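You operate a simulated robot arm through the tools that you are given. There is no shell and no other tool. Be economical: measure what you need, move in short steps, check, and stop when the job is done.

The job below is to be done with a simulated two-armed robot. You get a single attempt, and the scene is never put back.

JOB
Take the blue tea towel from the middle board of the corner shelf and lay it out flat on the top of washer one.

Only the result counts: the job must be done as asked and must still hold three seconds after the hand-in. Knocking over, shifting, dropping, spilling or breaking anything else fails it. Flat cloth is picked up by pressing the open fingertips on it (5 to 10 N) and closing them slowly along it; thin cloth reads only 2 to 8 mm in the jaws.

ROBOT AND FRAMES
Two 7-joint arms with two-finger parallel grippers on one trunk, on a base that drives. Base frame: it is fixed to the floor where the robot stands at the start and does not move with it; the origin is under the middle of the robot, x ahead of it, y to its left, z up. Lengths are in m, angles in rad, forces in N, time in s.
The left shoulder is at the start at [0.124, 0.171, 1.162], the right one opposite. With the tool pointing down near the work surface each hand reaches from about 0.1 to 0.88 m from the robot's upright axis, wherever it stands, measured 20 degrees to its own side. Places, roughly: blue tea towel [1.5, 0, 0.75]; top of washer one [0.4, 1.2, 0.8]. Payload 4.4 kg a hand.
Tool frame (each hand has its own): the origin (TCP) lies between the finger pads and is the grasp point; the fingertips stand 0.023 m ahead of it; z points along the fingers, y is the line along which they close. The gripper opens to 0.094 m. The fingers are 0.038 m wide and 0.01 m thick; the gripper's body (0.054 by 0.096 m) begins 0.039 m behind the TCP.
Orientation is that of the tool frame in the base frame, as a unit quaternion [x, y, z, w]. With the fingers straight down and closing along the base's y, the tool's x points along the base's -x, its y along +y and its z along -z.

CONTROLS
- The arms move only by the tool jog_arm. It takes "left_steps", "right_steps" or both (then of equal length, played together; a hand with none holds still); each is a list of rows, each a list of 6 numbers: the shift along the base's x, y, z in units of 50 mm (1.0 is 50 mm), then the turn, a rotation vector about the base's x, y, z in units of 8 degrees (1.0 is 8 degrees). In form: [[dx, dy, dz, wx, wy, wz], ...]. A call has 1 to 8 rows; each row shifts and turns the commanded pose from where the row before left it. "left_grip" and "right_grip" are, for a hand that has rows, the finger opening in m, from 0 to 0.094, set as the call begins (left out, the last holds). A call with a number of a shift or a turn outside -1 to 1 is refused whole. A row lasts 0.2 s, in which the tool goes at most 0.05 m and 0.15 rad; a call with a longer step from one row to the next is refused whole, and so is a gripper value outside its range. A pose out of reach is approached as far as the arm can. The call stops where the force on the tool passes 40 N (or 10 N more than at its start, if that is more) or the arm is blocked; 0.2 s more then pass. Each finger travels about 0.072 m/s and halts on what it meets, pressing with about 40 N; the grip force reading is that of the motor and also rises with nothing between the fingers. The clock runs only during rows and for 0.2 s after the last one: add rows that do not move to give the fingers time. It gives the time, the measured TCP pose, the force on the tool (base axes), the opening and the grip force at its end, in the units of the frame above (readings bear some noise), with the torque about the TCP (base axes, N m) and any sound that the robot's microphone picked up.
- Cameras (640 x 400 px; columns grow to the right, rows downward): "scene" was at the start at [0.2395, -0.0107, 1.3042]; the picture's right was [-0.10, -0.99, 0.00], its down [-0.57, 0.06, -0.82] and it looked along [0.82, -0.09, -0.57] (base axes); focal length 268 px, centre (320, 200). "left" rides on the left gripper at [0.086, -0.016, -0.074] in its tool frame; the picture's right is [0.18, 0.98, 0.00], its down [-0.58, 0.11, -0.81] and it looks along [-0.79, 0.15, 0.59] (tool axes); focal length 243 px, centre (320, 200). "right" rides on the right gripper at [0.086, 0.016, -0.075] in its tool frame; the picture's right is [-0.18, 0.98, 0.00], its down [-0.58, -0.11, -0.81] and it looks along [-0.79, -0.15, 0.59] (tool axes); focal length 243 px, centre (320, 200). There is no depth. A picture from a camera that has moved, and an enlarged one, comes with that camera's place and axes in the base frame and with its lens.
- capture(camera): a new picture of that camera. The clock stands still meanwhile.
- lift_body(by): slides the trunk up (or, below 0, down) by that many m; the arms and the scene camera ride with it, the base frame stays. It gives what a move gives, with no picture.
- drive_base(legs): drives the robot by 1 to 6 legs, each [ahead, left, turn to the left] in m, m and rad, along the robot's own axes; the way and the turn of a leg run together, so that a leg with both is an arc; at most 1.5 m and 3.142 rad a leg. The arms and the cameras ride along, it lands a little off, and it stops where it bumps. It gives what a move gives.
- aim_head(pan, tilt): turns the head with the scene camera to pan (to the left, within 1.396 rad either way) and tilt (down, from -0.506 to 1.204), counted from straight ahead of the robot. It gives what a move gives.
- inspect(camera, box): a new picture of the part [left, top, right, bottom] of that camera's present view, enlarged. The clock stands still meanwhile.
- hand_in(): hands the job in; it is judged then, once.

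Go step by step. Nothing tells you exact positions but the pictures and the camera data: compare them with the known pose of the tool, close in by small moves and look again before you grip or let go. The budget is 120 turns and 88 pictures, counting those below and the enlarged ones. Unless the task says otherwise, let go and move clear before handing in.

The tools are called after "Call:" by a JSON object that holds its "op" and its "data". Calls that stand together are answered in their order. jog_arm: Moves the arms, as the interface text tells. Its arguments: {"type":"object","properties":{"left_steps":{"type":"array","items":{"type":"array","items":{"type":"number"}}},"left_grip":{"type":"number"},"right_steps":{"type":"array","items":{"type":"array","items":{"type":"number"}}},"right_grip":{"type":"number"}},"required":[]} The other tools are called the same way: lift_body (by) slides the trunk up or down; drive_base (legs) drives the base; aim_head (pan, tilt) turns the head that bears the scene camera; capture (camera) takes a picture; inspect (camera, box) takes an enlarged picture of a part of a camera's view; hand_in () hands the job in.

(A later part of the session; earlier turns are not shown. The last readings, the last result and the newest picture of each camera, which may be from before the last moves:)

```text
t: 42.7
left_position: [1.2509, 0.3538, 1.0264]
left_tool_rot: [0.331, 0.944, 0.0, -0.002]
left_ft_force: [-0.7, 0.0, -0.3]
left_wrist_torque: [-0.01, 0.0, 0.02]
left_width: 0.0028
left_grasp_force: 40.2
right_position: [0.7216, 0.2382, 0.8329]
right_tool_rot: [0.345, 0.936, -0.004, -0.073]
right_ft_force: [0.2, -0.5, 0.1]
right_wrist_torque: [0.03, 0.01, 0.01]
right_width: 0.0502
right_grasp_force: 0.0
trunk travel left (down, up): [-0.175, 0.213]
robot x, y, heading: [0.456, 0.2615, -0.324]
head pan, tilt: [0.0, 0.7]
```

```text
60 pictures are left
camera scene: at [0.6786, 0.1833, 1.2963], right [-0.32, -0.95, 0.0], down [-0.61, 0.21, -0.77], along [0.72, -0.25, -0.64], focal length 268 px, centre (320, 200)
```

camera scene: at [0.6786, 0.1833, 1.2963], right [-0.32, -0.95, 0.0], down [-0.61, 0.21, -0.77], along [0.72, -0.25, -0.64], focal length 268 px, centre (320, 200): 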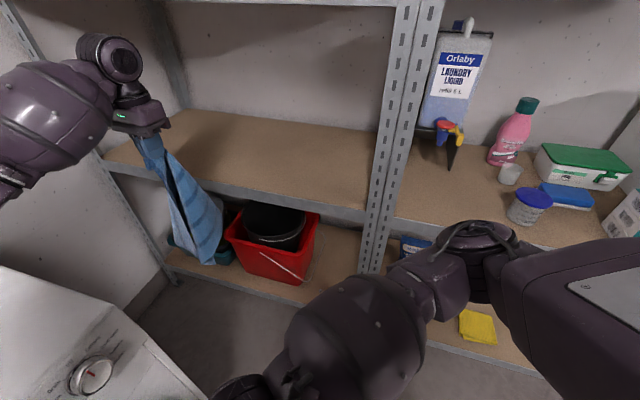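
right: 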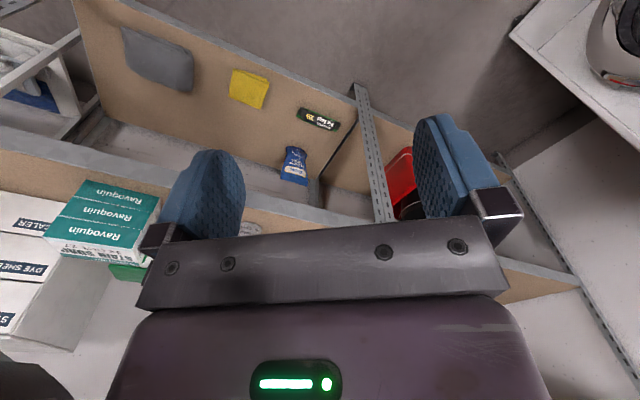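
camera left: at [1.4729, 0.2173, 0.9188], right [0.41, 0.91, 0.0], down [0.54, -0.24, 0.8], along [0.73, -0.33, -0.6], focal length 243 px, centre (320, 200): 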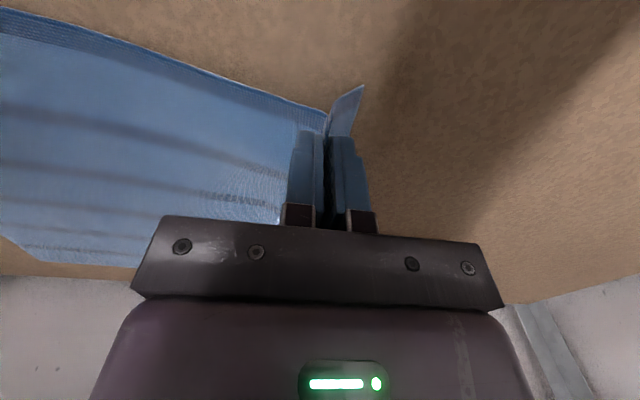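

It hangs in a narrow drape from corner A. I'll back into open floor for an in-air regrasp.

Call:
{"op": "drive_base", "data": {"legs": [[-0.3, 0, 0], [-0.1, -0.2, 0]]}}

Call:
{"op": "lift_body", "data": {"by": 0.2}}

Call:
{"op": "aim_head", "data": {"pan": 0.2, "tilt": 0.6}}

Call:
{"op": "capture", "data": {"camera": "scene"}}

```text
t: 46.8
left_position: [0.8056, 0.292, 1.0263]
left_tool_rot: [0.332, 0.943, 0.0, -0.002]
left_ft_force: [0.3, 0.1, -0.3]
left_wrist_torque: [-0.02, -0.02, 0.0]
left_width: 0.0029
left_grasp_force: 40.3
right_position: [0.2755, 0.1783, 0.8343]
right_tool_rot: [0.346, 0.935, -0.005, -0.072]
right_ft_force: [-0.3, 0.3, -0.2]
right_wrist_torque: [0.0, 0.02, 0.02]
right_width: 0.0498
right_grasp_force: 0.1
trunk travel left (down, up): [-0.175, 0.213]
robot x, y, heading: [0.0092, 0.201, -0.33]
head pan, tilt: [0.0, 0.7]
```

```text
t: 49.0
left_position: [0.8054, 0.2931, 1.2254]
left_tool_rot: [0.332, 0.943, 0.001, -0.001]
left_ft_force: [0.1, 0.1, -0.1]
left_wrist_torque: [-0.01, -0.03, 0.02]
left_width: 0.0031
left_grasp_force: 40.0
right_position: [0.2752, 0.1772, 1.0325]
right_tool_rot: [0.345, 0.936, -0.005, -0.074]
right_ft_force: [-0.2, -0.2, 0.2]
right_wrist_torque: [0.0, -0.01, 0.01]
right_width: 0.05
right_grasp_force: 0.0
trunk travel left (down, up): [-0.375, 0.013]
robot x, y, heading: [0.0096, 0.2003, -0.331]
head pan, tilt: [0.0, 0.7]
```

```text
t: 49.7
left_position: [0.8046, 0.2923, 1.2265]
left_tool_rot: [0.331, 0.944, 0.0, -0.002]
left_ft_force: [-1.2, 0.0, 0.2]
left_wrist_torque: [0.05, 0.01, 0.03]
left_width: 0.0033
left_grasp_force: 39.7
right_position: [0.2753, 0.1783, 1.0333]
right_tool_rot: [0.346, 0.935, -0.005, -0.072]
right_ft_force: [-0.1, -0.1, -1.1]
right_wrist_torque: [-0.02, 0.02, -0.02]
right_width: 0.0499
right_grasp_force: 0.1
trunk travel left (down, up): [-0.375, 0.013]
robot x, y, heading: [0.0103, 0.2058, -0.332]
head pan, tilt: [0.201, 0.6]
```

```text
59 pictures are left
camera scene: at [0.1494, 0.1704, 1.5152], right [-0.13, -0.99, 0.0], down [-0.56, 0.07, -0.82], along [0.82, -0.11, -0.57], focal length 268 px, centre (320, 200)
```

scene: 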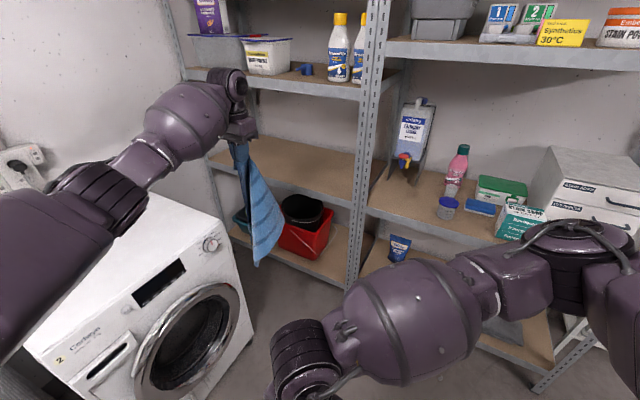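

The near washer is marked "2", so the other is washer one as thought. Now a closer look at the hanging towel.

Call:
{"op": "inspect", "data": {"camera": "scene", "box": [180, 120, 340, 280]}}

```text
2.50 times, centred on (260, 200) of scene
camera zoom: at [0.1494, 0.1704, 1.5152], right [-0.13, -0.99, 0.0], down [-0.56, 0.07, -0.82], along [0.82, -0.11, -0.57], focal length 669 px, centre (470, 200)
```

zoom: 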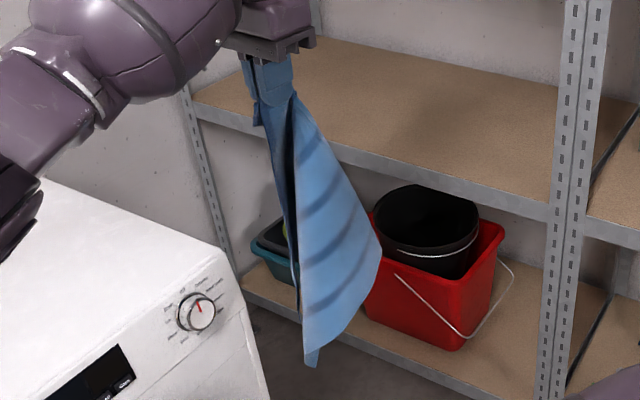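

The right-hand free corner in view is B (edge AB is perpendicular to the stripes). I'll look with the right hand's camera for depth.

Call:
{"op": "capture", "data": {"camera": "right"}}

```text
57 pictures are left
camera right: at [0.232, 0.2426, 1.1173], right [0.77, 0.63, -0.08], down [0.48, -0.49, 0.73], along [0.42, -0.6, -0.68], focal length 243 px, centre (320, 200)
```

right: 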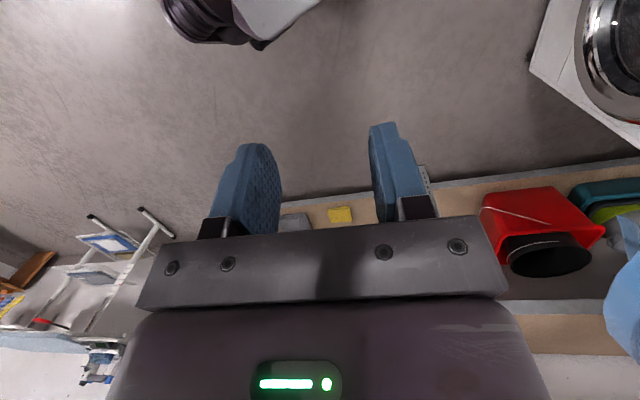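

B is around (0.90, 0.20, 0.92). I'll bring the left hand closer to centre and turn it so that corner B swings toward my right hand.

Call:
{"op": "jog_arm", "data": {"left_steps": [[-0.47, -0.26, 0.05, 0, 0, -0.98], [-0.47, -0.26, 0.05, 0, 0, -0.98], [-0.47, -0.26, 0.05, 0, 0, -0.98], [-0.47, -0.26, 0.05, 0, 0, -0.98], [-0.47, -0.26, 0.05, 0, 0, -0.98], [-0.47, -0.26, 0.05, 0, 0, -0.98], [-0.47, -0.26, 0.05, 0, 0, -0.98], [0, 0, 0, 0, 0, 0]]}}

Call:
{"op": "capture", "data": {"camera": "scene"}}

```text
t: 51.5
left_position: [0.6414, 0.2028, 1.2441]
left_tool_rot: [0.729, 0.685, 0.001, -0.001]
left_ft_force: [0.1, -0.1, -0.7]
left_wrist_torque: [-0.05, -0.02, 0.05]
left_width: 0.0031
left_grasp_force: 40.3
right_position: [0.2748, 0.1788, 1.0327]
right_tool_rot: [0.347, 0.935, -0.003, -0.073]
right_ft_force: [-1.1, 0.5, -0.1]
right_wrist_torque: [0.0, 0.0, 0.01]
right_width: 0.05
right_grasp_force: 0.0
trunk travel left (down, up): [-0.375, 0.013]
robot x, y, heading: [0.0105, 0.2012, -0.329]
head pan, tilt: [0.201, 0.6]
```

```text
56 pictures are left
camera scene: at [0.1498, 0.1707, 1.5152], right [-0.13, -0.99, 0.0], down [-0.56, 0.07, -0.82], along [0.82, -0.11, -0.57], focal length 268 px, centre (320, 200)
```

scene: 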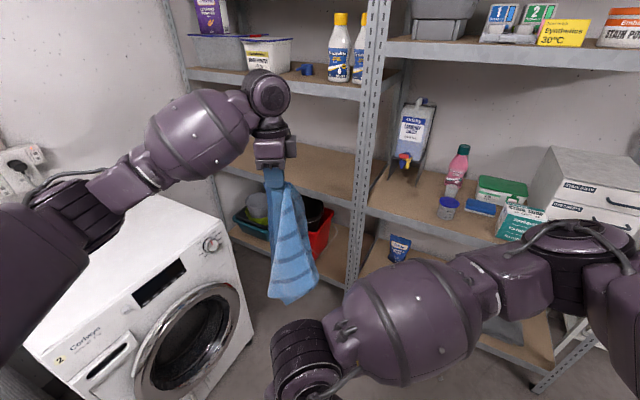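

Call:
{"op": "inspect", "data": {"camera": "scene", "box": [240, 140, 360, 320]}}

Call:
{"op": "capture", "data": {"camera": "right"}}

```text
2.22 times, centred on (300, 230) of scene
camera zoom: at [0.1498, 0.1707, 1.5152], right [-0.13, -0.99, 0.0], down [-0.56, 0.07, -0.82], along [0.82, -0.11, -0.57], focal length 595 px, centre (364, 133)
```

zoom: 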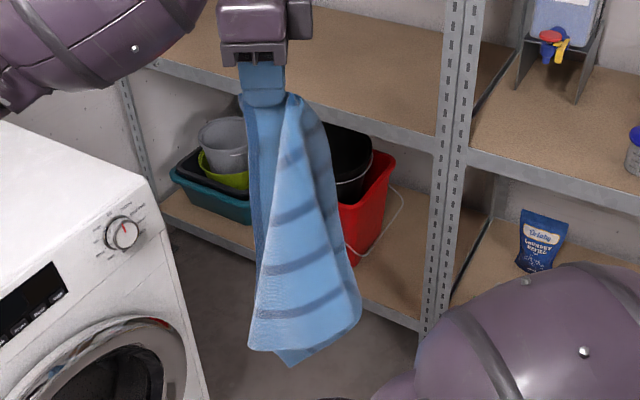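

```text
54 pictures are left
camera right: at [0.2323, 0.2428, 1.1172], right [0.77, 0.63, -0.08], down [0.48, -0.49, 0.73], along [0.42, -0.6, -0.68], focal length 243 px, centre (320, 200)
```

right: 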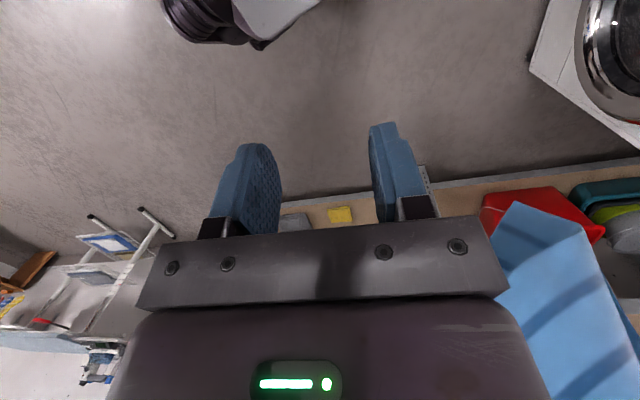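

I'll look closer to identify edges and corners.

Call:
{"op": "inspect", "data": {"camera": "scene", "box": [255, 175, 335, 315]}}

Call:
{"op": "inspect", "data": {"camera": "right", "box": [480, 180, 640, 400]}}

```text
2.86 times, centred on (295, 245) of scene
camera zoom: at [0.1498, 0.1707, 1.5152], right [-0.13, -0.99, 0.0], down [-0.56, 0.07, -0.82], along [0.82, -0.11, -0.57], focal length 764 px, centre (391, 71)
```

zoom: 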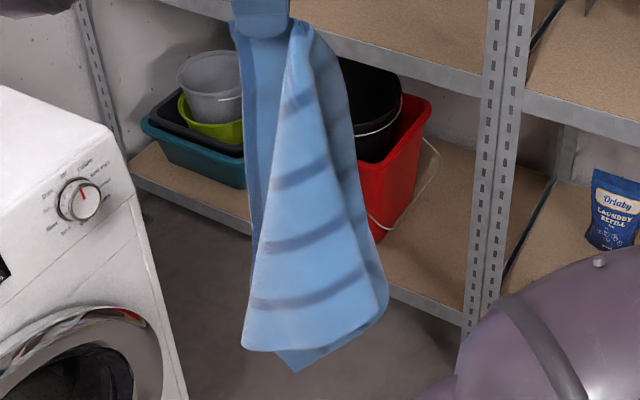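

```text
1.82 times, centred on (560, 290) of right
camera zoom: at [0.2323, 0.2428, 1.1172], right [0.77, 0.63, -0.08], down [0.48, -0.49, 0.73], along [0.42, -0.6, -0.68], focal length 441 px, centre (-116, 36)
```

zoom: 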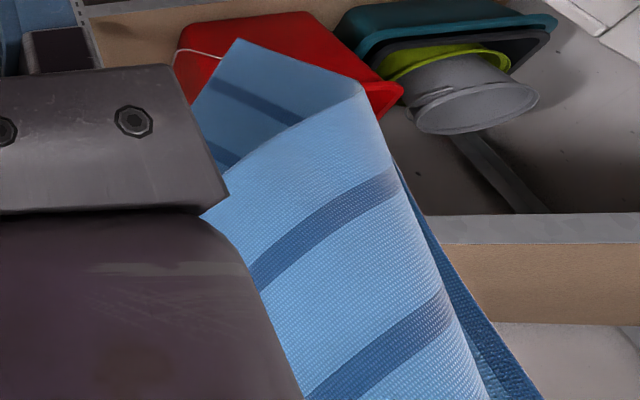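

Reading the folds, corner B is the near-layer corner at the lower left (~(0.58, 0.25, 0.94)). I'll rotate the left hand back so B points toward my right side.

Call:
{"op": "jog_arm", "data": {"left_steps": [[0, 0, 0, 0, 0, 0.98], [0, 0, 0, 0, 0, 0.98], [0, 0, 0, 0, 0, 0.98], [0, 0, 0, 0, 0, 0.98], [0, 0, 0, 0, 0, 0.98], [0, 0, 0, 0, 0, 0.98], [0, 0, 0, 0, 0, 0.98], [0, 0, 0, 0, 0, 0.98]]}}

Call:
{"op": "jog_arm", "data": {"left_steps": [[0, 0, 0, 0, 0, 0.98], [0, 0, 0, 0, 0, 0.98], [0, 0, 0, 0, 0, 0.98], [0, 0, 0, 0, 0, 0], [0, 0, 0, 0, 0, 0]]}}

Call:
{"op": "inspect", "data": {"camera": "scene", "box": [215, 140, 375, 320]}}

Call:
{"op": "capture", "data": {"camera": "right"}}

```text
t: 53.3
left_position: [0.6412, 0.202, 1.2457]
left_tool_rot: [0.264, 0.964, 0.001, -0.002]
left_ft_force: [0.6, 0.1, -0.7]
left_wrist_torque: [0.01, 0.0, -0.07]
left_width: 0.0027
left_grasp_force: 40.3
right_position: [0.2747, 0.1784, 1.0332]
right_tool_rot: [0.345, 0.936, -0.006, -0.073]
right_ft_force: [-0.3, -0.2, 0.1]
right_wrist_torque: [-0.04, -0.01, 0.03]
right_width: 0.0502
right_grasp_force: 0.1
trunk travel left (down, up): [-0.375, 0.013]
robot x, y, heading: [0.007, 0.2023, -0.33]
head pan, tilt: [0.201, 0.6]
```

```text
t: 54.5
left_position: [0.6396, 0.2022, 1.2431]
left_tool_rot: [0.064, 0.998, 0.0, -0.003]
left_ft_force: [-0.2, 0.0, -0.7]
left_wrist_torque: [-0.05, -0.03, -0.06]
left_width: 0.0028
left_grasp_force: 39.6
right_position: [0.2749, 0.1783, 1.0336]
right_tool_rot: [0.346, 0.936, -0.005, -0.072]
right_ft_force: [0.4, -0.1, 0.3]
right_wrist_torque: [0.0, -0.03, -0.03]
right_width: 0.0499
right_grasp_force: 0.1
trunk travel left (down, up): [-0.375, 0.013]
robot x, y, heading: [0.0098, 0.2013, -0.333]
head pan, tilt: [0.201, 0.6]
```

```text
2.22 times, centred on (295, 230) of scene
camera zoom: at [0.1495, 0.1705, 1.5152], right [-0.13, -0.99, 0.0], down [-0.56, 0.07, -0.83], along [0.82, -0.11, -0.56], focal length 595 px, centre (376, 133)
```

zoom: 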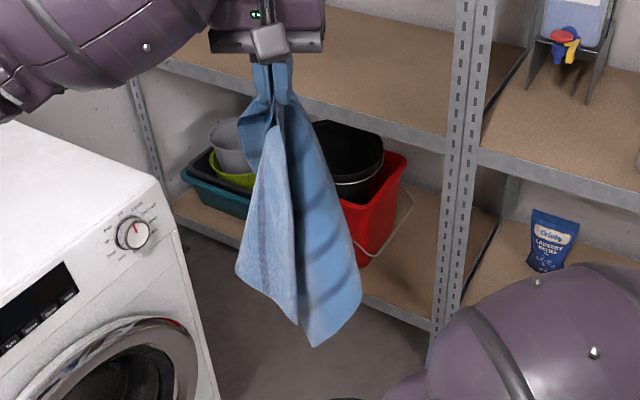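

```text
50 pictures are left
camera right: at [0.232, 0.2426, 1.1173], right [0.77, 0.63, -0.08], down [0.48, -0.49, 0.73], along [0.42, -0.6, -0.68], focal length 243 px, centre (320, 200)
```

right: 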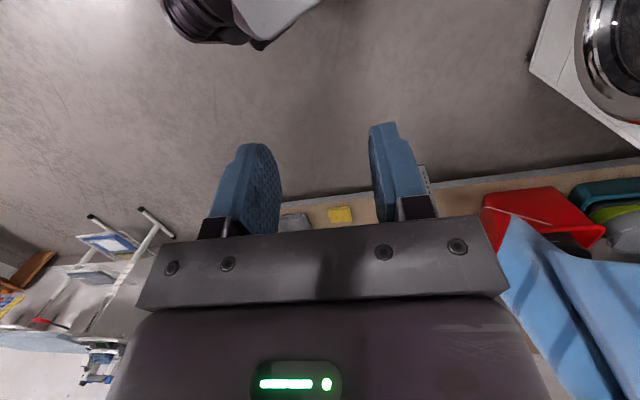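

Now it opens like a book: B is the right flank (~(0.645, 0.12, 0.945)), D the left flank, and C is at the bottom. The right hand will come in from the right with its fingers pointing left-down, closing along x. First I'll move it aside and reorient it.

Call:
{"op": "jog_arm", "data": {"right_steps": [[0.3, -0.7, 0, -0.04, -0.12, -0.77], [0.3, -0.7, 0, -0.04, -0.12, -0.77], [0.3, -0.7, 0, -0.04, -0.12, -0.77], [0.3, -0.7, 0, -0.04, -0.12, -0.77], [0.3, -0.7, 0, -0.04, -0.12, -0.77], [0.3, -0.7, 0, -0.04, -0.12, -0.77], [0.3, -0.7, 0, -0.04, -0.12, -0.77], [0.3, -0.7, 0, -0.04, -0.12, -0.77]], "right_grip": 0.08}}

Call:
{"op": "jog_arm", "data": {"right_steps": [[0.3, -0.2, 0.2, 0.95, 0, 0], [0.3, -0.2, 0.2, 0.95, 0, 0], [0.3, 0, 0, 0.95, 0, 0], [0.3, 0, 0, 0.95, 0, 0], [0.3, 0, 0, 0.95, 0, 0], [0.3, 0, 0, 0.95, 0, 0], [0.3, 0, 0, 0.95, 0, 0]]}}

Call:
{"op": "capture", "data": {"camera": "scene"}}

```text
t: 56.3
left_position: [0.6403, 0.2012, 1.2439]
left_tool_rot: [0.064, 0.998, 0.001, -0.001]
left_ft_force: [-0.1, -0.4, -0.3]
left_wrist_torque: [0.01, -0.02, -0.03]
left_width: 0.0027
left_grasp_force: 39.8
right_position: [0.3953, -0.1024, 1.0321]
right_tool_rot: [0.705, 0.709, 0.029, 0.0]
right_ft_force: [-0.2, -0.2, -1.1]
right_wrist_torque: [0.0, -0.02, 0.01]
right_width: 0.0801
right_grasp_force: 0.0
trunk travel left (down, up): [-0.375, 0.013]
robot x, y, heading: [0.0056, 0.2034, -0.329]
head pan, tilt: [0.201, 0.6]
```

```text
t: 57.9
left_position: [0.6412, 0.2024, 1.2446]
left_tool_rot: [0.064, 0.998, -0.001, -0.002]
left_ft_force: [-0.5, 0.8, -0.7]
left_wrist_torque: [0.0, 0.01, -0.05]
left_width: 0.0029
left_grasp_force: 40.1
right_position: [0.501, -0.1226, 1.0532]
right_tool_rot: [0.629, 0.62, 0.344, -0.317]
right_ft_force: [0.3, -0.2, -0.3]
right_wrist_torque: [0.02, 0.02, 0.0]
right_width: 0.08
right_grasp_force: 0.1
trunk travel left (down, up): [-0.375, 0.013]
robot x, y, heading: [0.0116, 0.1995, -0.332]
head pan, tilt: [0.201, 0.6]
```

```text
49 pictures are left
camera scene: at [0.15, 0.1705, 1.5152], right [-0.13, -0.99, 0.0], down [-0.56, 0.07, -0.82], along [0.82, -0.11, -0.57], focal length 268 px, centre (320, 200)
```

scene: 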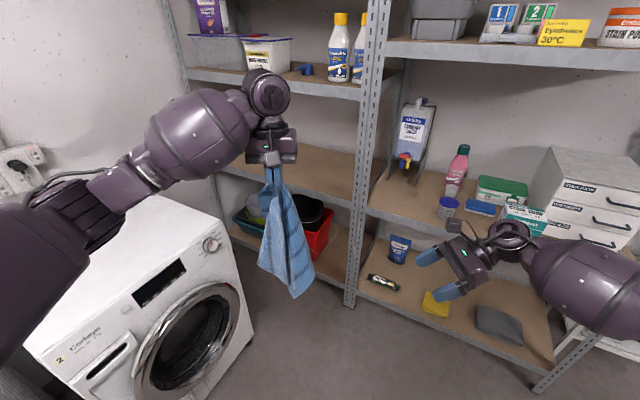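

The right hand is well oriented. I'll move to a stand-off beside B and look with its camera.

Call:
{"op": "jog_arm", "data": {"right_steps": [[0.55, 0.5, -0.08, 0, 0, 0], [0.55, 0.5, -0.08, 0, 0, 0], [0.55, 0.5, -0.08, 0, 0, 0], [0.55, 0.5, -0.08, 0, 0, 0], [0.55, 0.5, -0.08, 0, 0, 0], [0, 0, 0, 0, 0, 0]]}}

Call:
{"op": "capture", "data": {"camera": "right"}}

Call:
{"op": "inspect", "data": {"camera": "scene", "box": [220, 140, 420, 320]}}

```text
t: 59.3
left_position: [0.6399, 0.2009, 1.2445]
left_tool_rot: [0.064, 0.998, 0.001, -0.002]
left_ft_force: [0.1, -0.4, -1.2]
left_wrist_torque: [0.02, 0.0, -0.04]
left_width: 0.003
left_grasp_force: 40.3
right_position: [0.6381, 0.0029, 1.0329]
right_tool_rot: [0.631, 0.62, 0.344, -0.315]
right_ft_force: [-0.1, -0.9, 0.0]
right_wrist_torque: [0.01, 0.0, 0.01]
right_width: 0.0801
right_grasp_force: 0.0
trunk travel left (down, up): [-0.375, 0.013]
robot x, y, heading: [0.0099, 0.2036, -0.329]
head pan, tilt: [0.201, 0.6]
```

```text
48 pictures are left
camera right: at [0.6509, -0.0118, 1.1467], right [0.98, -0.13, -0.12], down [-0.14, -0.99, -0.03], along [-0.12, 0.04, -0.99], focal length 243 px, centre (320, 200)
```

right: 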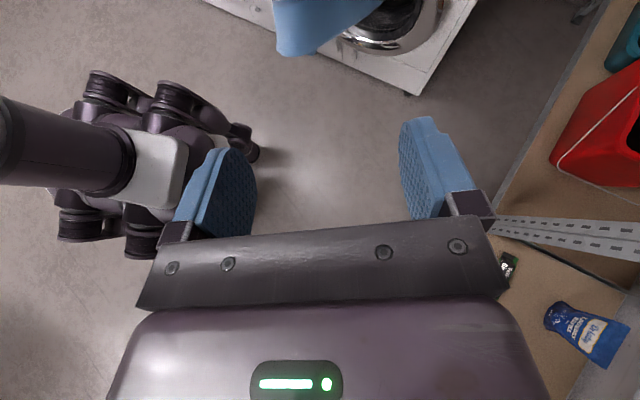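

```text
2.22 times, centred on (320, 230) of scene
camera zoom: at [0.1486, 0.1693, 1.5153], right [-0.13, -0.99, 0.0], down [-0.56, 0.07, -0.83], along [0.82, -0.11, -0.56], focal length 595 px, centre (320, 133)
```

zoom: 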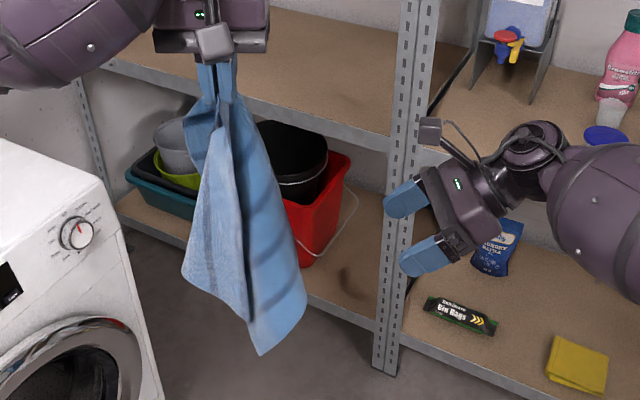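

B sits centred between the open fingers' line, so I'll advance along the finger direction to straddle the B flap.

Call:
{"op": "jog_arm", "data": {"right_steps": [[-0.08, 0.71, -0.35, 0, 0, 0], [-0.08, 0.71, -0.35, 0, 0, 0], [-0.08, 0.71, -0.35, 0, 0, 0], [-0.08, 0.68, -0.35, 0, 0, 0], [0, 0, 0, 0, 0, 0]]}}

Call:
{"op": "capture", "data": {"camera": "right"}}

Call:
{"op": "inspect", "data": {"camera": "scene", "box": [220, 140, 420, 320]}}

```text
t: 60.5
left_position: [0.6418, 0.2015, 1.2439]
left_tool_rot: [0.064, 0.998, 0.001, -0.002]
left_ft_force: [0.2, -0.1, 0.6]
left_wrist_torque: [0.03, -0.02, -0.06]
left_width: 0.0029
left_grasp_force: 40.2
right_position: [0.6213, 0.1413, 0.9616]
right_tool_rot: [0.631, 0.62, 0.344, -0.316]
right_ft_force: [0.5, 0.8, 0.0]
right_wrist_torque: [0.03, -0.02, 0.0]
right_width: 0.0801
right_grasp_force: 0.1
trunk travel left (down, up): [-0.375, 0.013]
robot x, y, heading: [0.0148, 0.2036, -0.331]
head pan, tilt: [0.201, 0.6]
```

```text
46 pictures are left
camera right: at [0.634, 0.1281, 1.077], right [0.98, -0.13, -0.12], down [-0.14, -0.99, -0.03], along [-0.12, 0.04, -0.99], focal length 243 px, centre (320, 200)
```

right: 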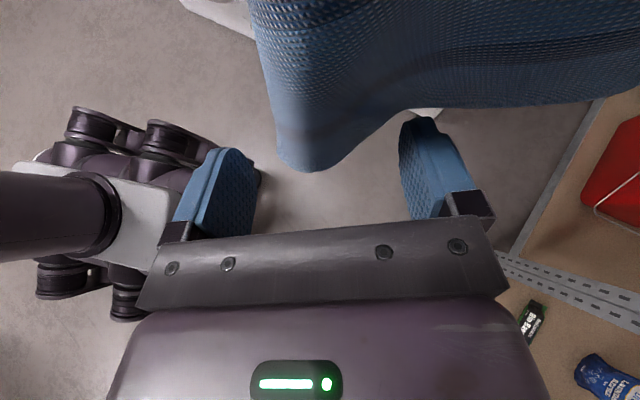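

```text
2.22 times, centred on (320, 230) of scene
camera zoom: at [0.1494, 0.1697, 1.5152], right [-0.13, -0.99, 0.0], down [-0.56, 0.07, -0.83], along [0.82, -0.11, -0.56], focal length 595 px, centre (320, 133)
```

zoom: 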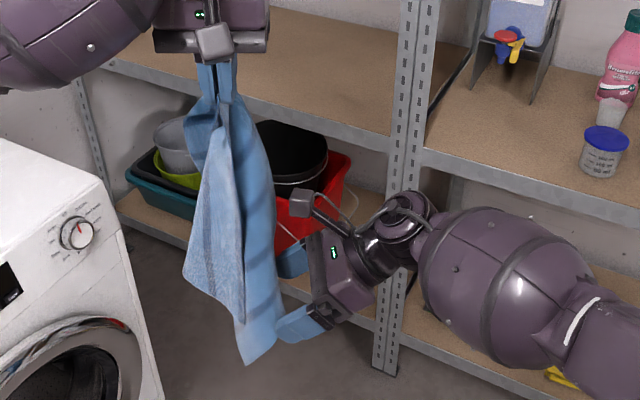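

The camera shows the tip I'm straddling is a rounded fold, not corner B. Reading again: the free corner facing me is D, at the bottom of the front-left panel (~(0.635, 0.20, 0.90)). I'll back the right hand off and turn it to come at that edge from the front.

Call:
{"op": "jog_arm", "data": {"right_steps": [[0, -0.7, 0.35, 0, 0, 0], [0, -0.7, 0.35, 0, 0, 0], [0, -0.7, 0.35, 0, 0, 0], [-0.6, -0.4, 0, 0, 0, -0.9], [-0.6, -0.2, 0, 0, 0, -0.9], [-0.6, 0, 0, 0, 0, -0.9], [-0.6, 0, 0, 0, 0, -0.9], [0, 0, 0, 0, 0, -0.9]]}}

Call:
{"op": "jog_arm", "data": {"right_steps": [[0, 0.7, 0, 0, 0, -0.5], [0.2, 0.7, 0, 0, 0, 0], [0, 0, 0, 0, 0, 0]]}}

Call:
{"op": "capture", "data": {"camera": "right"}}

Call:
{"op": "inspect", "data": {"camera": "scene", "box": [200, 140, 400, 320]}}

```text
t: 62.3
left_position: [0.6408, 0.203, 1.2443]
left_tool_rot: [0.063, 0.998, 0.0, -0.002]
left_ft_force: [-1.1, -0.9, -0.1]
left_wrist_torque: [0.04, 0.01, -0.05]
left_width: 0.0028
left_grasp_force: 39.9
right_position: [0.5018, 0.0086, 1.0151]
right_tool_rot: [0.79, 0.396, 0.426, -0.195]
right_ft_force: [0.2, 0.1, 0.0]
right_wrist_torque: [0.05, -0.01, -0.05]
right_width: 0.0796
right_grasp_force: 0.1
trunk travel left (down, up): [-0.375, 0.013]
robot x, y, heading: [0.0056, 0.2031, -0.331]
head pan, tilt: [0.201, 0.6]
```

```text
t: 63.1
left_position: [0.6401, 0.2021, 1.2451]
left_tool_rot: [0.062, 0.998, 0.001, -0.002]
left_ft_force: [-0.6, -0.9, -0.1]
left_wrist_torque: [-0.02, 0.01, -0.05]
left_width: 0.0028
left_grasp_force: 39.8
right_position: [0.513, 0.0792, 1.0161]
right_tool_rot: [0.804, 0.368, 0.431, -0.18]
right_ft_force: [-0.1, 0.0, -0.7]
right_wrist_torque: [0.0, 0.01, 0.03]
right_width: 0.08
right_grasp_force: 0.1
trunk travel left (down, up): [-0.375, 0.013]
robot x, y, heading: [0.0109, 0.2013, -0.326]
head pan, tilt: [0.201, 0.6]
```

```text
44 pictures are left
camera right: at [0.5141, 0.0603, 1.1293], right [0.67, -0.73, -0.12], down [-0.74, -0.67, -0.03], along [-0.06, 0.11, -0.99], focal length 243 px, centre (320, 200)
```

right: 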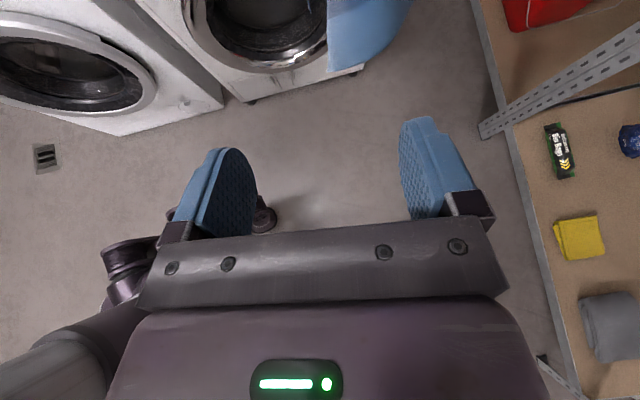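

```text
2.22 times, centred on (300, 230) of scene
camera zoom: at [0.1488, 0.1699, 1.5153], right [-0.13, -0.99, 0.0], down [-0.56, 0.07, -0.83], along [0.82, -0.11, -0.56], focal length 595 px, centre (364, 133)
```

zoom: 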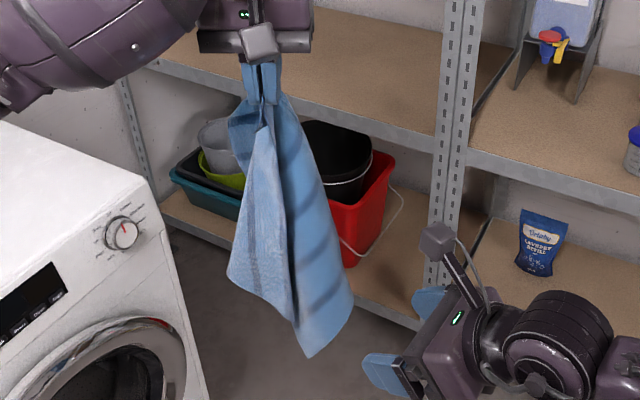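

Call:
{"op": "inspect", "data": {"camera": "scene", "box": [250, 155, 330, 305]}}

```text
2.67 times, centred on (290, 230) of scene
camera zoom: at [0.1488, 0.1699, 1.5153], right [-0.13, -0.99, 0.0], down [-0.56, 0.07, -0.83], along [0.82, -0.11, -0.56], focal length 714 px, centre (400, 120)
```

zoom: 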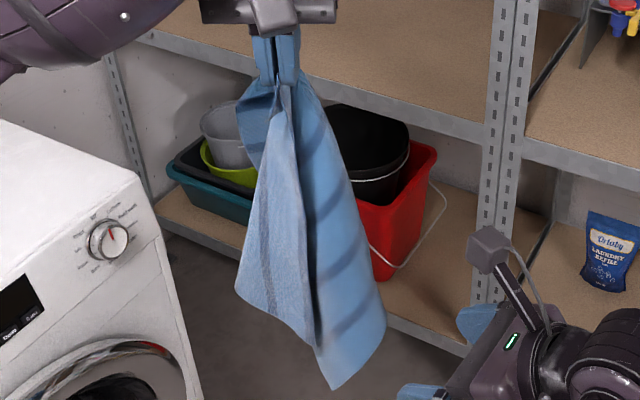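

The front-left panel's right edge looks like hem AD (its first stripe runs parallel), with D at its bottom. I'll slide in from the right along the face of the rear panel so the far finger slips behind the AD edge.

Call:
{"op": "jog_arm", "data": {"right_steps": [[0.2, -0.7, 0.1, 0, 0, 0.85], [0.45, -0.2, 0.1, 0, 0, 0.85], [0.45, 0.3, 0.1, 0, 0, 0.85], [0.45, 0.3, 0.05, 0, 0, 0.85], [0.35, 0.3, 0, 0, 0, 0.85]], "right_grip": 0.06}}

Call:
{"op": "inspect", "data": {"camera": "scene", "box": [240, 155, 360, 305]}}

Call:
{"op": "capture", "data": {"camera": "right"}}

```text
t: 64.3
left_position: [0.6408, 0.2034, 1.2432]
left_tool_rot: [0.064, 0.998, 0.001, -0.002]
left_ft_force: [-0.1, 0.4, 0.0]
left_wrist_torque: [-0.03, -0.01, -0.02]
left_width: 0.0028
left_grasp_force: 40.1
right_position: [0.607, 0.0776, 1.0312]
right_tool_rot: [0.662, 0.587, 0.359, -0.298]
right_ft_force: [0.6, -0.3, -0.2]
right_wrist_torque: [0.0, 0.04, 0.02]
right_width: 0.0598
right_grasp_force: 0.2
trunk travel left (down, up): [-0.375, 0.013]
robot x, y, heading: [0.0065, 0.2015, -0.327]
head pan, tilt: [0.201, 0.6]
```

```text
2.67 times, centred on (300, 230) of scene
camera zoom: at [0.1503, 0.1715, 1.5152], right [-0.13, -0.99, 0.0], down [-0.56, 0.07, -0.82], along [0.82, -0.11, -0.57], focal length 714 px, centre (373, 120)
```

zoom: 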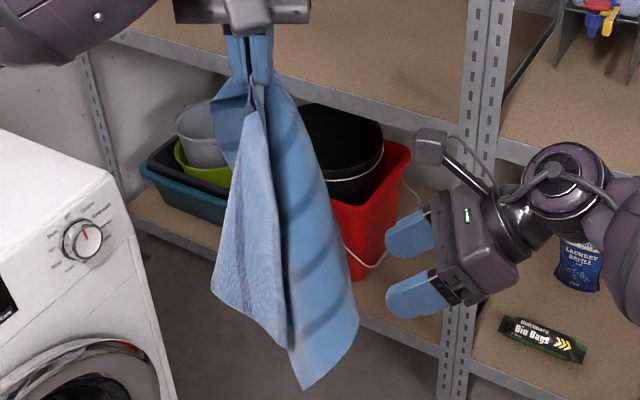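

```text
40 pictures are left
camera right: at [0.6189, 0.0641, 1.146], right [0.96, -0.23, -0.12], down [-0.24, -0.97, -0.03], along [-0.11, 0.06, -0.99], focal length 243 px, centre (320, 200)
```

right: 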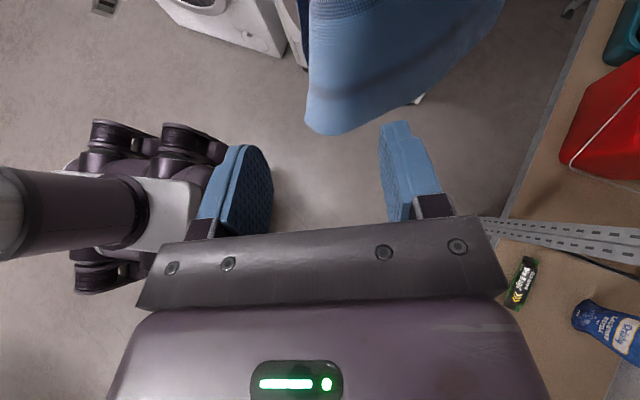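

I'll re-aim so the far finger enters just in front of the rear fold and behind the AD hem, and view from close up first.

Call:
{"op": "jog_arm", "data": {"right_steps": [[-0.5, 0, 0, 0, 0, -0.8], [-0.5, 0.2, -0.1, 0, 0, -0.8], [0, 0.45, -0.2, 0, 0, -0.8], [0, 0.5, -0.2, 0, 0, -0.7], [0, 0, 0, 0, 0, 0]]}}

Call:
{"op": "capture", "data": {"camera": "right"}}

Call:
{"op": "inspect", "data": {"camera": "scene", "box": [240, 155, 360, 305]}}

```text
t: 65.5
left_position: [0.6398, 0.2009, 1.2448]
left_tool_rot: [0.063, 0.998, 0.0, -0.002]
left_ft_force: [0.3, -0.4, -0.9]
left_wrist_torque: [0.02, -0.01, -0.05]
left_width: 0.0026
left_grasp_force: 39.7
right_position: [0.5562, 0.1359, 1.0085]
right_tool_rot: [0.773, 0.43, 0.416, -0.213]
right_ft_force: [0.5, -0.9, 1.2]
right_wrist_torque: [-0.01, 0.01, 0.02]
right_width: 0.06
right_grasp_force: 0.0
trunk travel left (down, up): [-0.375, 0.013]
robot x, y, heading: [0.0074, 0.1999, -0.331]
head pan, tilt: [0.201, 0.6]
```

```text
39 pictures are left
camera right: at [0.5619, 0.1168, 1.1219], right [0.78, -0.62, -0.12], down [-0.63, -0.78, -0.03], along [-0.08, 0.1, -0.99], focal length 243 px, centre (320, 200)
```

right: 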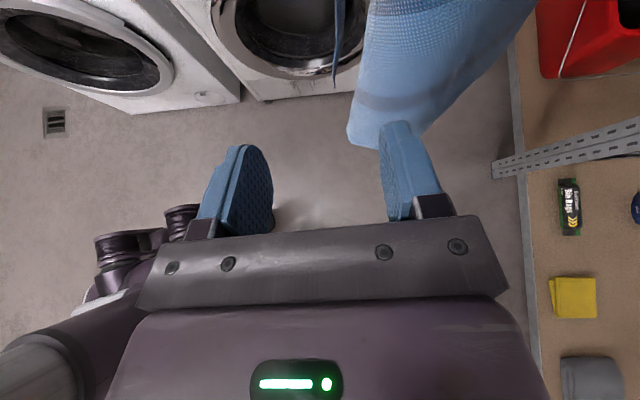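

```text
2.67 times, centred on (300, 230) of scene
camera zoom: at [0.1497, 0.17, 1.5152], right [-0.13, -0.99, 0.0], down [-0.56, 0.07, -0.82], along [0.82, -0.11, -0.57], focal length 714 px, centre (373, 120)
```

zoom: 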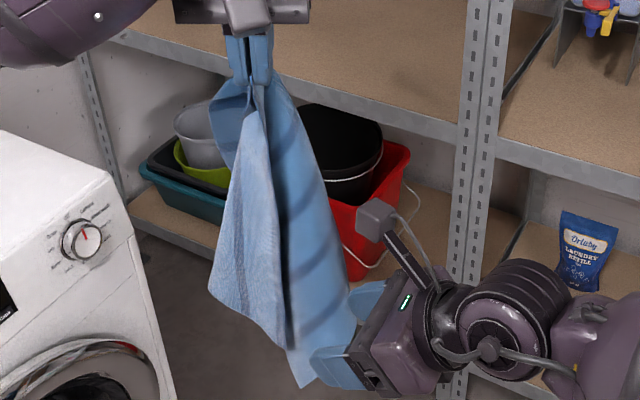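

Now it's clear: the AD panel is edge-on as a thin strip (col ~340), with a visible gap to the rear piece. I'll shift about 12 mm left and advance so the far finger enters the gap.

Call:
{"op": "jog_arm", "data": {"right_steps": [[-0.22, 0.12, -0.42, 0, 0, 0], [0.24, 0.37, -0.3, 0, 0, 0], [0.24, 0.37, -0.3, 0, 0, 0], [0, 0, 0, 0, 0, 0]]}}

Call:
{"op": "capture", "data": {"camera": "right"}}

```text
t: 66.5
left_position: [0.6412, 0.2018, 1.245]
left_tool_rot: [0.064, 0.998, 0.0, -0.002]
left_ft_force: [0.4, 0.1, -0.6]
left_wrist_torque: [0.02, -0.01, -0.01]
left_width: 0.003
left_grasp_force: 39.7
right_position: [0.5704, 0.1782, 0.9576]
right_tool_rot: [0.772, 0.431, 0.415, -0.214]
right_ft_force: [0.4, -0.6, 0.1]
right_wrist_torque: [-0.01, 0.0, -0.03]
right_width: 0.06
right_grasp_force: 0.1
trunk travel left (down, up): [-0.375, 0.013]
robot x, y, heading: [0.0087, 0.2013, -0.328]
head pan, tilt: [0.201, 0.6]
```

```text
37 pictures are left
camera right: at [0.5746, 0.1599, 1.0709], right [0.78, -0.62, -0.12], down [-0.63, -0.78, -0.03], along [-0.08, 0.1, -0.99], focal length 243 px, centre (320, 200)
```

right: 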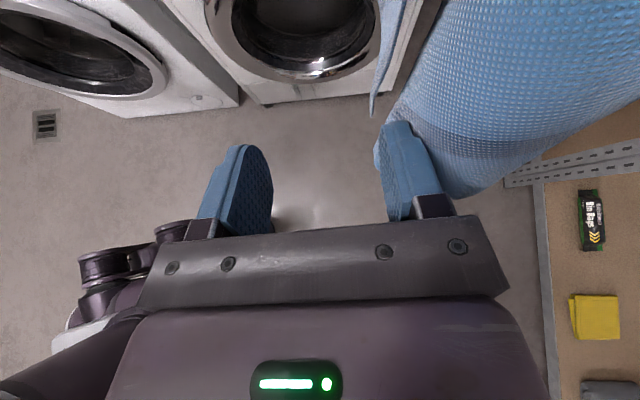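

The hem's lower end D is just left of the far finger, and the gap is about 1 cm. I'll shift 5 mm right and advance horizontally.

Call:
{"op": "jog_arm", "data": {"right_steps": [[0.08, -0.06, 0, 0, 0, 0], [0.23, 0.34, 0, 0, 0, 0], [0.23, 0.34, 0, 0, 0, 0], [0, 0, 0, 0, 0, 0]]}}

Call:
{"op": "capture", "data": {"camera": "right"}}

Call:
{"op": "inspect", "data": {"camera": "scene", "box": [240, 155, 360, 305]}}

```text
t: 67.5
left_position: [0.6398, 0.2015, 1.2448]
left_tool_rot: [0.064, 0.998, 0.0, -0.001]
left_ft_force: [-0.4, -0.8, -0.3]
left_wrist_torque: [0.01, 0.02, -0.08]
left_width: 0.0031
left_grasp_force: 39.7
right_position: [0.5969, 0.2102, 0.9577]
right_tool_rot: [0.772, 0.431, 0.415, -0.214]
right_ft_force: [0.1, 0.1, -0.1]
right_wrist_torque: [0.0, -0.03, 0.01]
right_width: 0.06
right_grasp_force: 0.0
trunk travel left (down, up): [-0.375, 0.013]
robot x, y, heading: [0.0097, 0.197, -0.334]
head pan, tilt: [0.201, 0.6]
```

```text
36 pictures are left
camera right: at [0.6017, 0.1917, 1.0709], right [0.78, -0.62, -0.12], down [-0.63, -0.78, -0.03], along [-0.08, 0.1, -0.99], focal length 243 px, centre (320, 200)
```

right: 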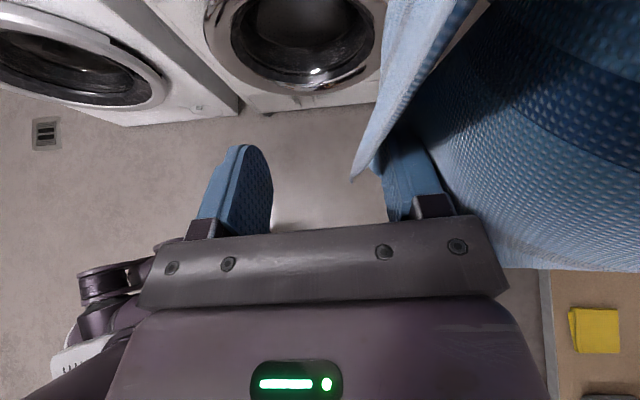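

```text
2.67 times, centred on (300, 230) of scene
camera zoom: at [0.1492, 0.1702, 1.5152], right [-0.13, -0.99, 0.0], down [-0.56, 0.07, -0.83], along [0.82, -0.11, -0.56], focal length 714 px, centre (373, 120)
```

zoom: 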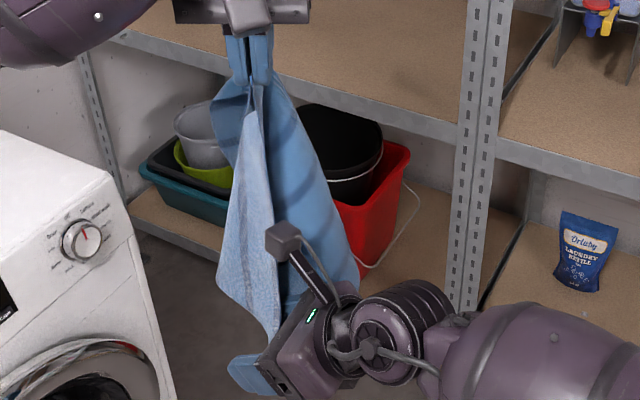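

The far finger is between the AD panel and the rear piece, so the panel lies between my fingers. Closing now.

Call:
{"op": "jog_arm", "data": {"right_steps": [[0, 0, 0, 0, 0, 0], [0, 0, 0, 0, 0, 0], [0, 0, 0, 0, 0, 0], [0, 0, 0, 0, 0, 0], [0, 0, 0, 0, 0, 0]], "right_grip": 0.0}}

Call:
{"op": "capture", "data": {"camera": "right"}}

```text
t: 68.7
left_position: [0.6411, 0.2024, 1.2441]
left_tool_rot: [0.064, 0.998, 0.0, -0.002]
left_ft_force: [0.3, -0.4, 0.0]
left_wrist_torque: [0.04, -0.01, -0.06]
left_width: 0.0028
left_grasp_force: 39.9
right_position: [0.5966, 0.2096, 0.9565]
right_tool_rot: [0.772, 0.432, 0.415, -0.215]
right_ft_force: [-0.6, 0.8, 0.2]
right_wrist_torque: [0.02, -0.01, 0.0]
right_width: 0.0018
right_grasp_force: 39.6
trunk travel left (down, up): [-0.375, 0.013]
robot x, y, heading: [0.0091, 0.1993, -0.333]
head pan, tilt: [0.201, 0.6]
```

```text
34 pictures are left
camera right: at [0.6017, 0.192, 1.071], right [0.78, -0.62, -0.12], down [-0.62, -0.78, -0.03], along [-0.08, 0.1, -0.99], focal length 243 px, centre (320, 200)
```

right: 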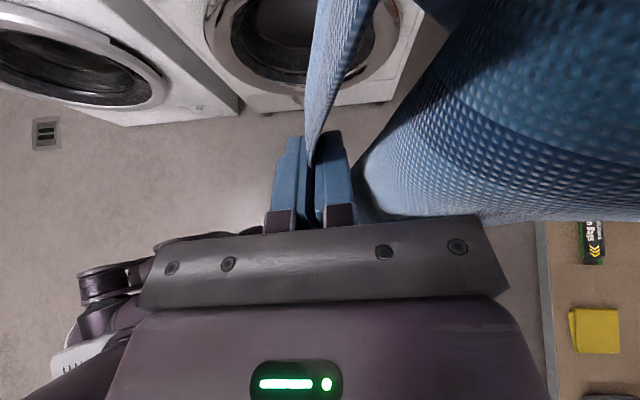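

I have a single layer near D (1.8 mm). Now I'll spread edge AD by raising the right hand level with the left and out to the right, turning its fingers downward.

Call:
{"op": "jog_arm", "data": {"right_steps": [[-0.09, -0.5, 0.63, -0.73, 0.25, 0.19], [-0.09, -0.5, 0.63, -0.73, 0.25, 0.19], [-0.09, -0.5, 0.63, -0.73, 0.25, 0.19], [-0.09, -0.55, 0.63, -0.73, 0.25, 0.19], [-0.09, -0.55, 0.63, -0.73, 0.25, 0.19], [-0.09, -0.55, 0.63, -0.73, 0.25, 0.19], [-0.09, -0.55, 0.63, -0.73, 0.25, 0.19], [-0.09, -0.55, 0.63, -0.73, 0.25, 0.19]]}}

Call:
{"op": "jog_arm", "data": {"right_steps": [[-0.09, -0.5, 0.63, -0.73, 0.25, 0.19], [0, 0, 0, 0, 0, 0]]}}

Call:
{"op": "capture", "data": {"camera": "scene"}}

```text
t: 70.5
left_position: [0.6397, 0.2025, 1.2451]
left_tool_rot: [0.063, 0.998, 0.0, -0.002]
left_ft_force: [-0.1, 0.2, -1.0]
left_wrist_torque: [0.01, 0.03, -0.04]
left_width: 0.0029
left_grasp_force: 40.6
right_position: [0.5608, -0.0031, 1.2081]
right_tool_rot: [0.793, 0.604, 0.077, 0.012]
right_ft_force: [0.2, 0.5, -0.2]
right_wrist_torque: [0.02, 0.01, -0.04]
right_width: 0.0021
right_grasp_force: 40.2
trunk travel left (down, up): [-0.375, 0.013]
robot x, y, heading: [0.0052, 0.2024, -0.329]
head pan, tilt: [0.201, 0.6]
```

```text
t: 71.1
left_position: [0.6415, 0.2027, 1.2437]
left_tool_rot: [0.064, 0.998, 0.0, -0.002]
left_ft_force: [-0.4, 0.3, 0.0]
left_wrist_torque: [0.03, 0.04, -0.03]
left_width: 0.0029
left_grasp_force: 39.9
right_position: [0.5586, -0.0272, 1.2404]
right_tool_rot: [0.785, 0.617, 0.033, 0.04]
right_ft_force: [-0.2, -0.8, -0.1]
right_wrist_torque: [-0.02, 0.06, -0.06]
right_width: 0.0019
right_grasp_force: 39.7
trunk travel left (down, up): [-0.375, 0.013]
robot x, y, heading: [0.0073, 0.2002, -0.332]
head pan, tilt: [0.201, 0.6]
```

```text
33 pictures are left
camera scene: at [0.1502, 0.1705, 1.5151], right [-0.13, -0.99, 0.0], down [-0.56, 0.07, -0.82], along [0.82, -0.11, -0.57], focal length 268 px, centre (320, 200)
```

scene: 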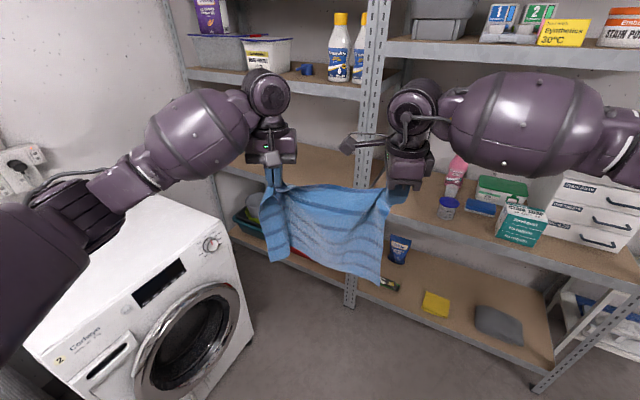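

The towel now hangs spread by A and D. I'll turn toward washer one and look before approaching.

Call:
{"op": "drive_base", "data": {"legs": [[0, 0, 1.3]]}}

Call:
{"op": "aim_head", "data": {"pan": 0.0, "tilt": 0.5}}

Call:
{"op": "capture", "data": {"camera": "scene"}}

```text
t: 74.7
left_position: [0.1761, 0.8106, 1.2442]
left_tool_rot: [-0.554, 0.833, -0.002, -0.001]
left_ft_force: [0.4, 0.5, -0.8]
left_wrist_torque: [0.0, 0.02, -0.06]
left_width: 0.0028
left_grasp_force: 40.2
right_position: [0.3767, 0.6702, 1.239]
right_tool_rot: [0.25, 0.967, 0.051, 0.012]
right_ft_force: [-0.4, -1.5, 0.4]
right_wrist_torque: [0.02, 0.0, -0.06]
right_width: 0.002
right_grasp_force: 39.6
trunk travel left (down, up): [-0.375, 0.013]
robot x, y, heading: [0.0096, 0.2006, 0.972]
head pan, tilt: [0.201, 0.6]
```

```text
t: 75.4
left_position: [0.1767, 0.8113, 1.2443]
left_tool_rot: [-0.554, 0.832, 0.0, -0.001]
left_ft_force: [0.0, -0.2, 0.5]
left_wrist_torque: [0.03, 0.01, -0.03]
left_width: 0.0028
left_grasp_force: 40.2
right_position: [0.3761, 0.6706, 1.2398]
right_tool_rot: [0.251, 0.967, 0.052, 0.012]
right_ft_force: [0.2, -0.3, 0.2]
right_wrist_torque: [-0.02, -0.02, -0.09]
right_width: 0.0019
right_grasp_force: 39.8
trunk travel left (down, up): [-0.375, 0.013]
robot x, y, heading: [0.0102, 0.2, 0.971]
head pan, tilt: [0.0, 0.499]
```

```text
32 pictures are left
camera scene: at [0.0914, 0.3223, 1.5243], right [0.83, -0.56, 0.0], down [-0.27, -0.4, -0.88], along [0.49, 0.73, -0.48], focal length 268 px, centre (320, 200)
```

scene: 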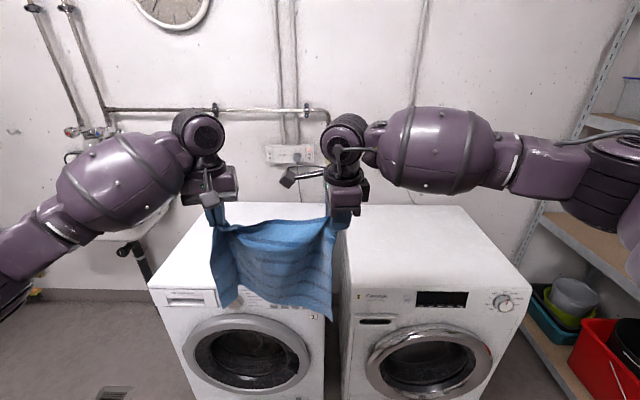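

Washer one's top spans roughly n −0.67…−0.07 and t 0.95…1.5 at z≈0.845. I'll confirm its label while driving up to it.

Call:
{"op": "inspect", "data": {"camera": "scene", "box": [150, 200, 370, 340]}}

Call:
{"op": "drive_base", "data": {"legs": [[0, 0.18, 0], [0.3, 0, 0]]}}

Call:
{"op": "aim_head", "data": {"pan": 0.0, "tilt": 0.7}}

Call:
{"op": "capture", "data": {"camera": "scene"}}

```text
2.86 times, centred on (260, 270) of scene
camera zoom: at [0.0914, 0.3223, 1.5243], right [0.83, -0.56, 0.0], down [-0.27, -0.4, -0.88], along [0.49, 0.73, -0.48], focal length 764 px, centre (491, 0)
```

zoom: 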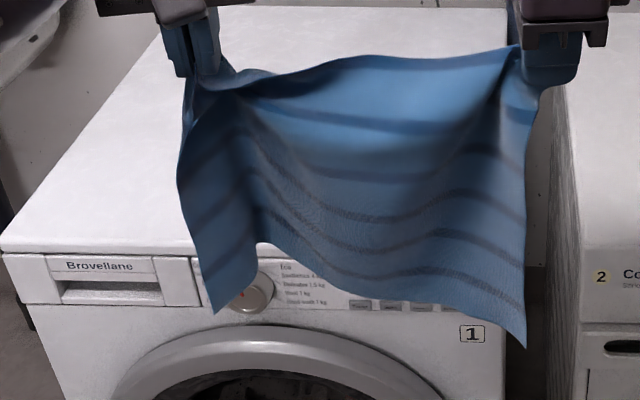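

```text
t: 79.3
left_position: [0.1978, 1.1569, 1.2449]
left_tool_rot: [-0.554, 0.832, -0.002, -0.001]
left_ft_force: [-0.2, -0.1, -0.9]
left_wrist_torque: [-0.03, 0.02, -0.05]
left_width: 0.0028
left_grasp_force: 40.3
right_position: [0.3958, 1.0166, 1.2401]
right_tool_rot: [0.251, 0.967, 0.051, 0.011]
right_ft_force: [0.1, 0.1, -0.3]
right_wrist_torque: [0.0, -0.03, -0.09]
right_width: 0.002
right_grasp_force: 40.6
trunk travel left (down, up): [-0.375, 0.013]
robot x, y, heading: [0.0301, 0.544, 0.968]
head pan, tilt: [0.0, 0.499]
```

```text
t: 80.0
left_position: [0.1963, 1.1567, 1.2448]
left_tool_rot: [-0.554, 0.833, -0.001, -0.001]
left_ft_force: [0.9, 0.5, -0.4]
left_wrist_torque: [-0.02, 0.05, -0.07]
left_width: 0.003
left_grasp_force: 39.8
right_position: [0.3964, 1.0172, 1.2399]
right_tool_rot: [0.249, 0.967, 0.051, 0.012]
right_ft_force: [1.1, -0.7, -0.8]
right_wrist_torque: [0.01, 0.01, -0.04]
right_width: 0.0019
right_grasp_force: 40.0
trunk travel left (down, up): [-0.375, 0.013]
robot x, y, heading: [0.0321, 0.5485, 0.975]
head pan, tilt: [0.0, 0.7]
```

```text
30 pictures are left
camera scene: at [0.1081, 0.6638, 1.5067], right [0.83, -0.56, 0.0], down [-0.36, -0.53, -0.77], along [0.43, 0.63, -0.64], focal length 268 px, centre (320, 200)
```

scene: 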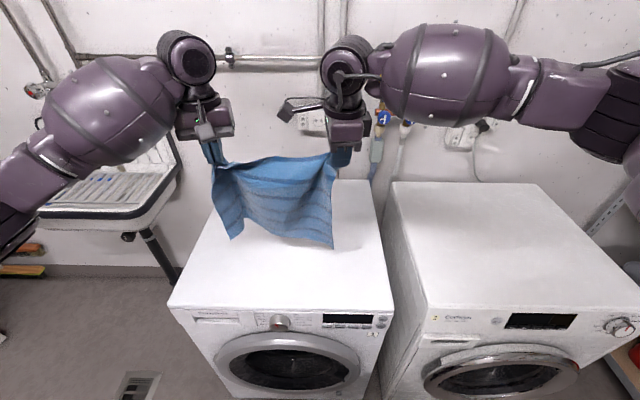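

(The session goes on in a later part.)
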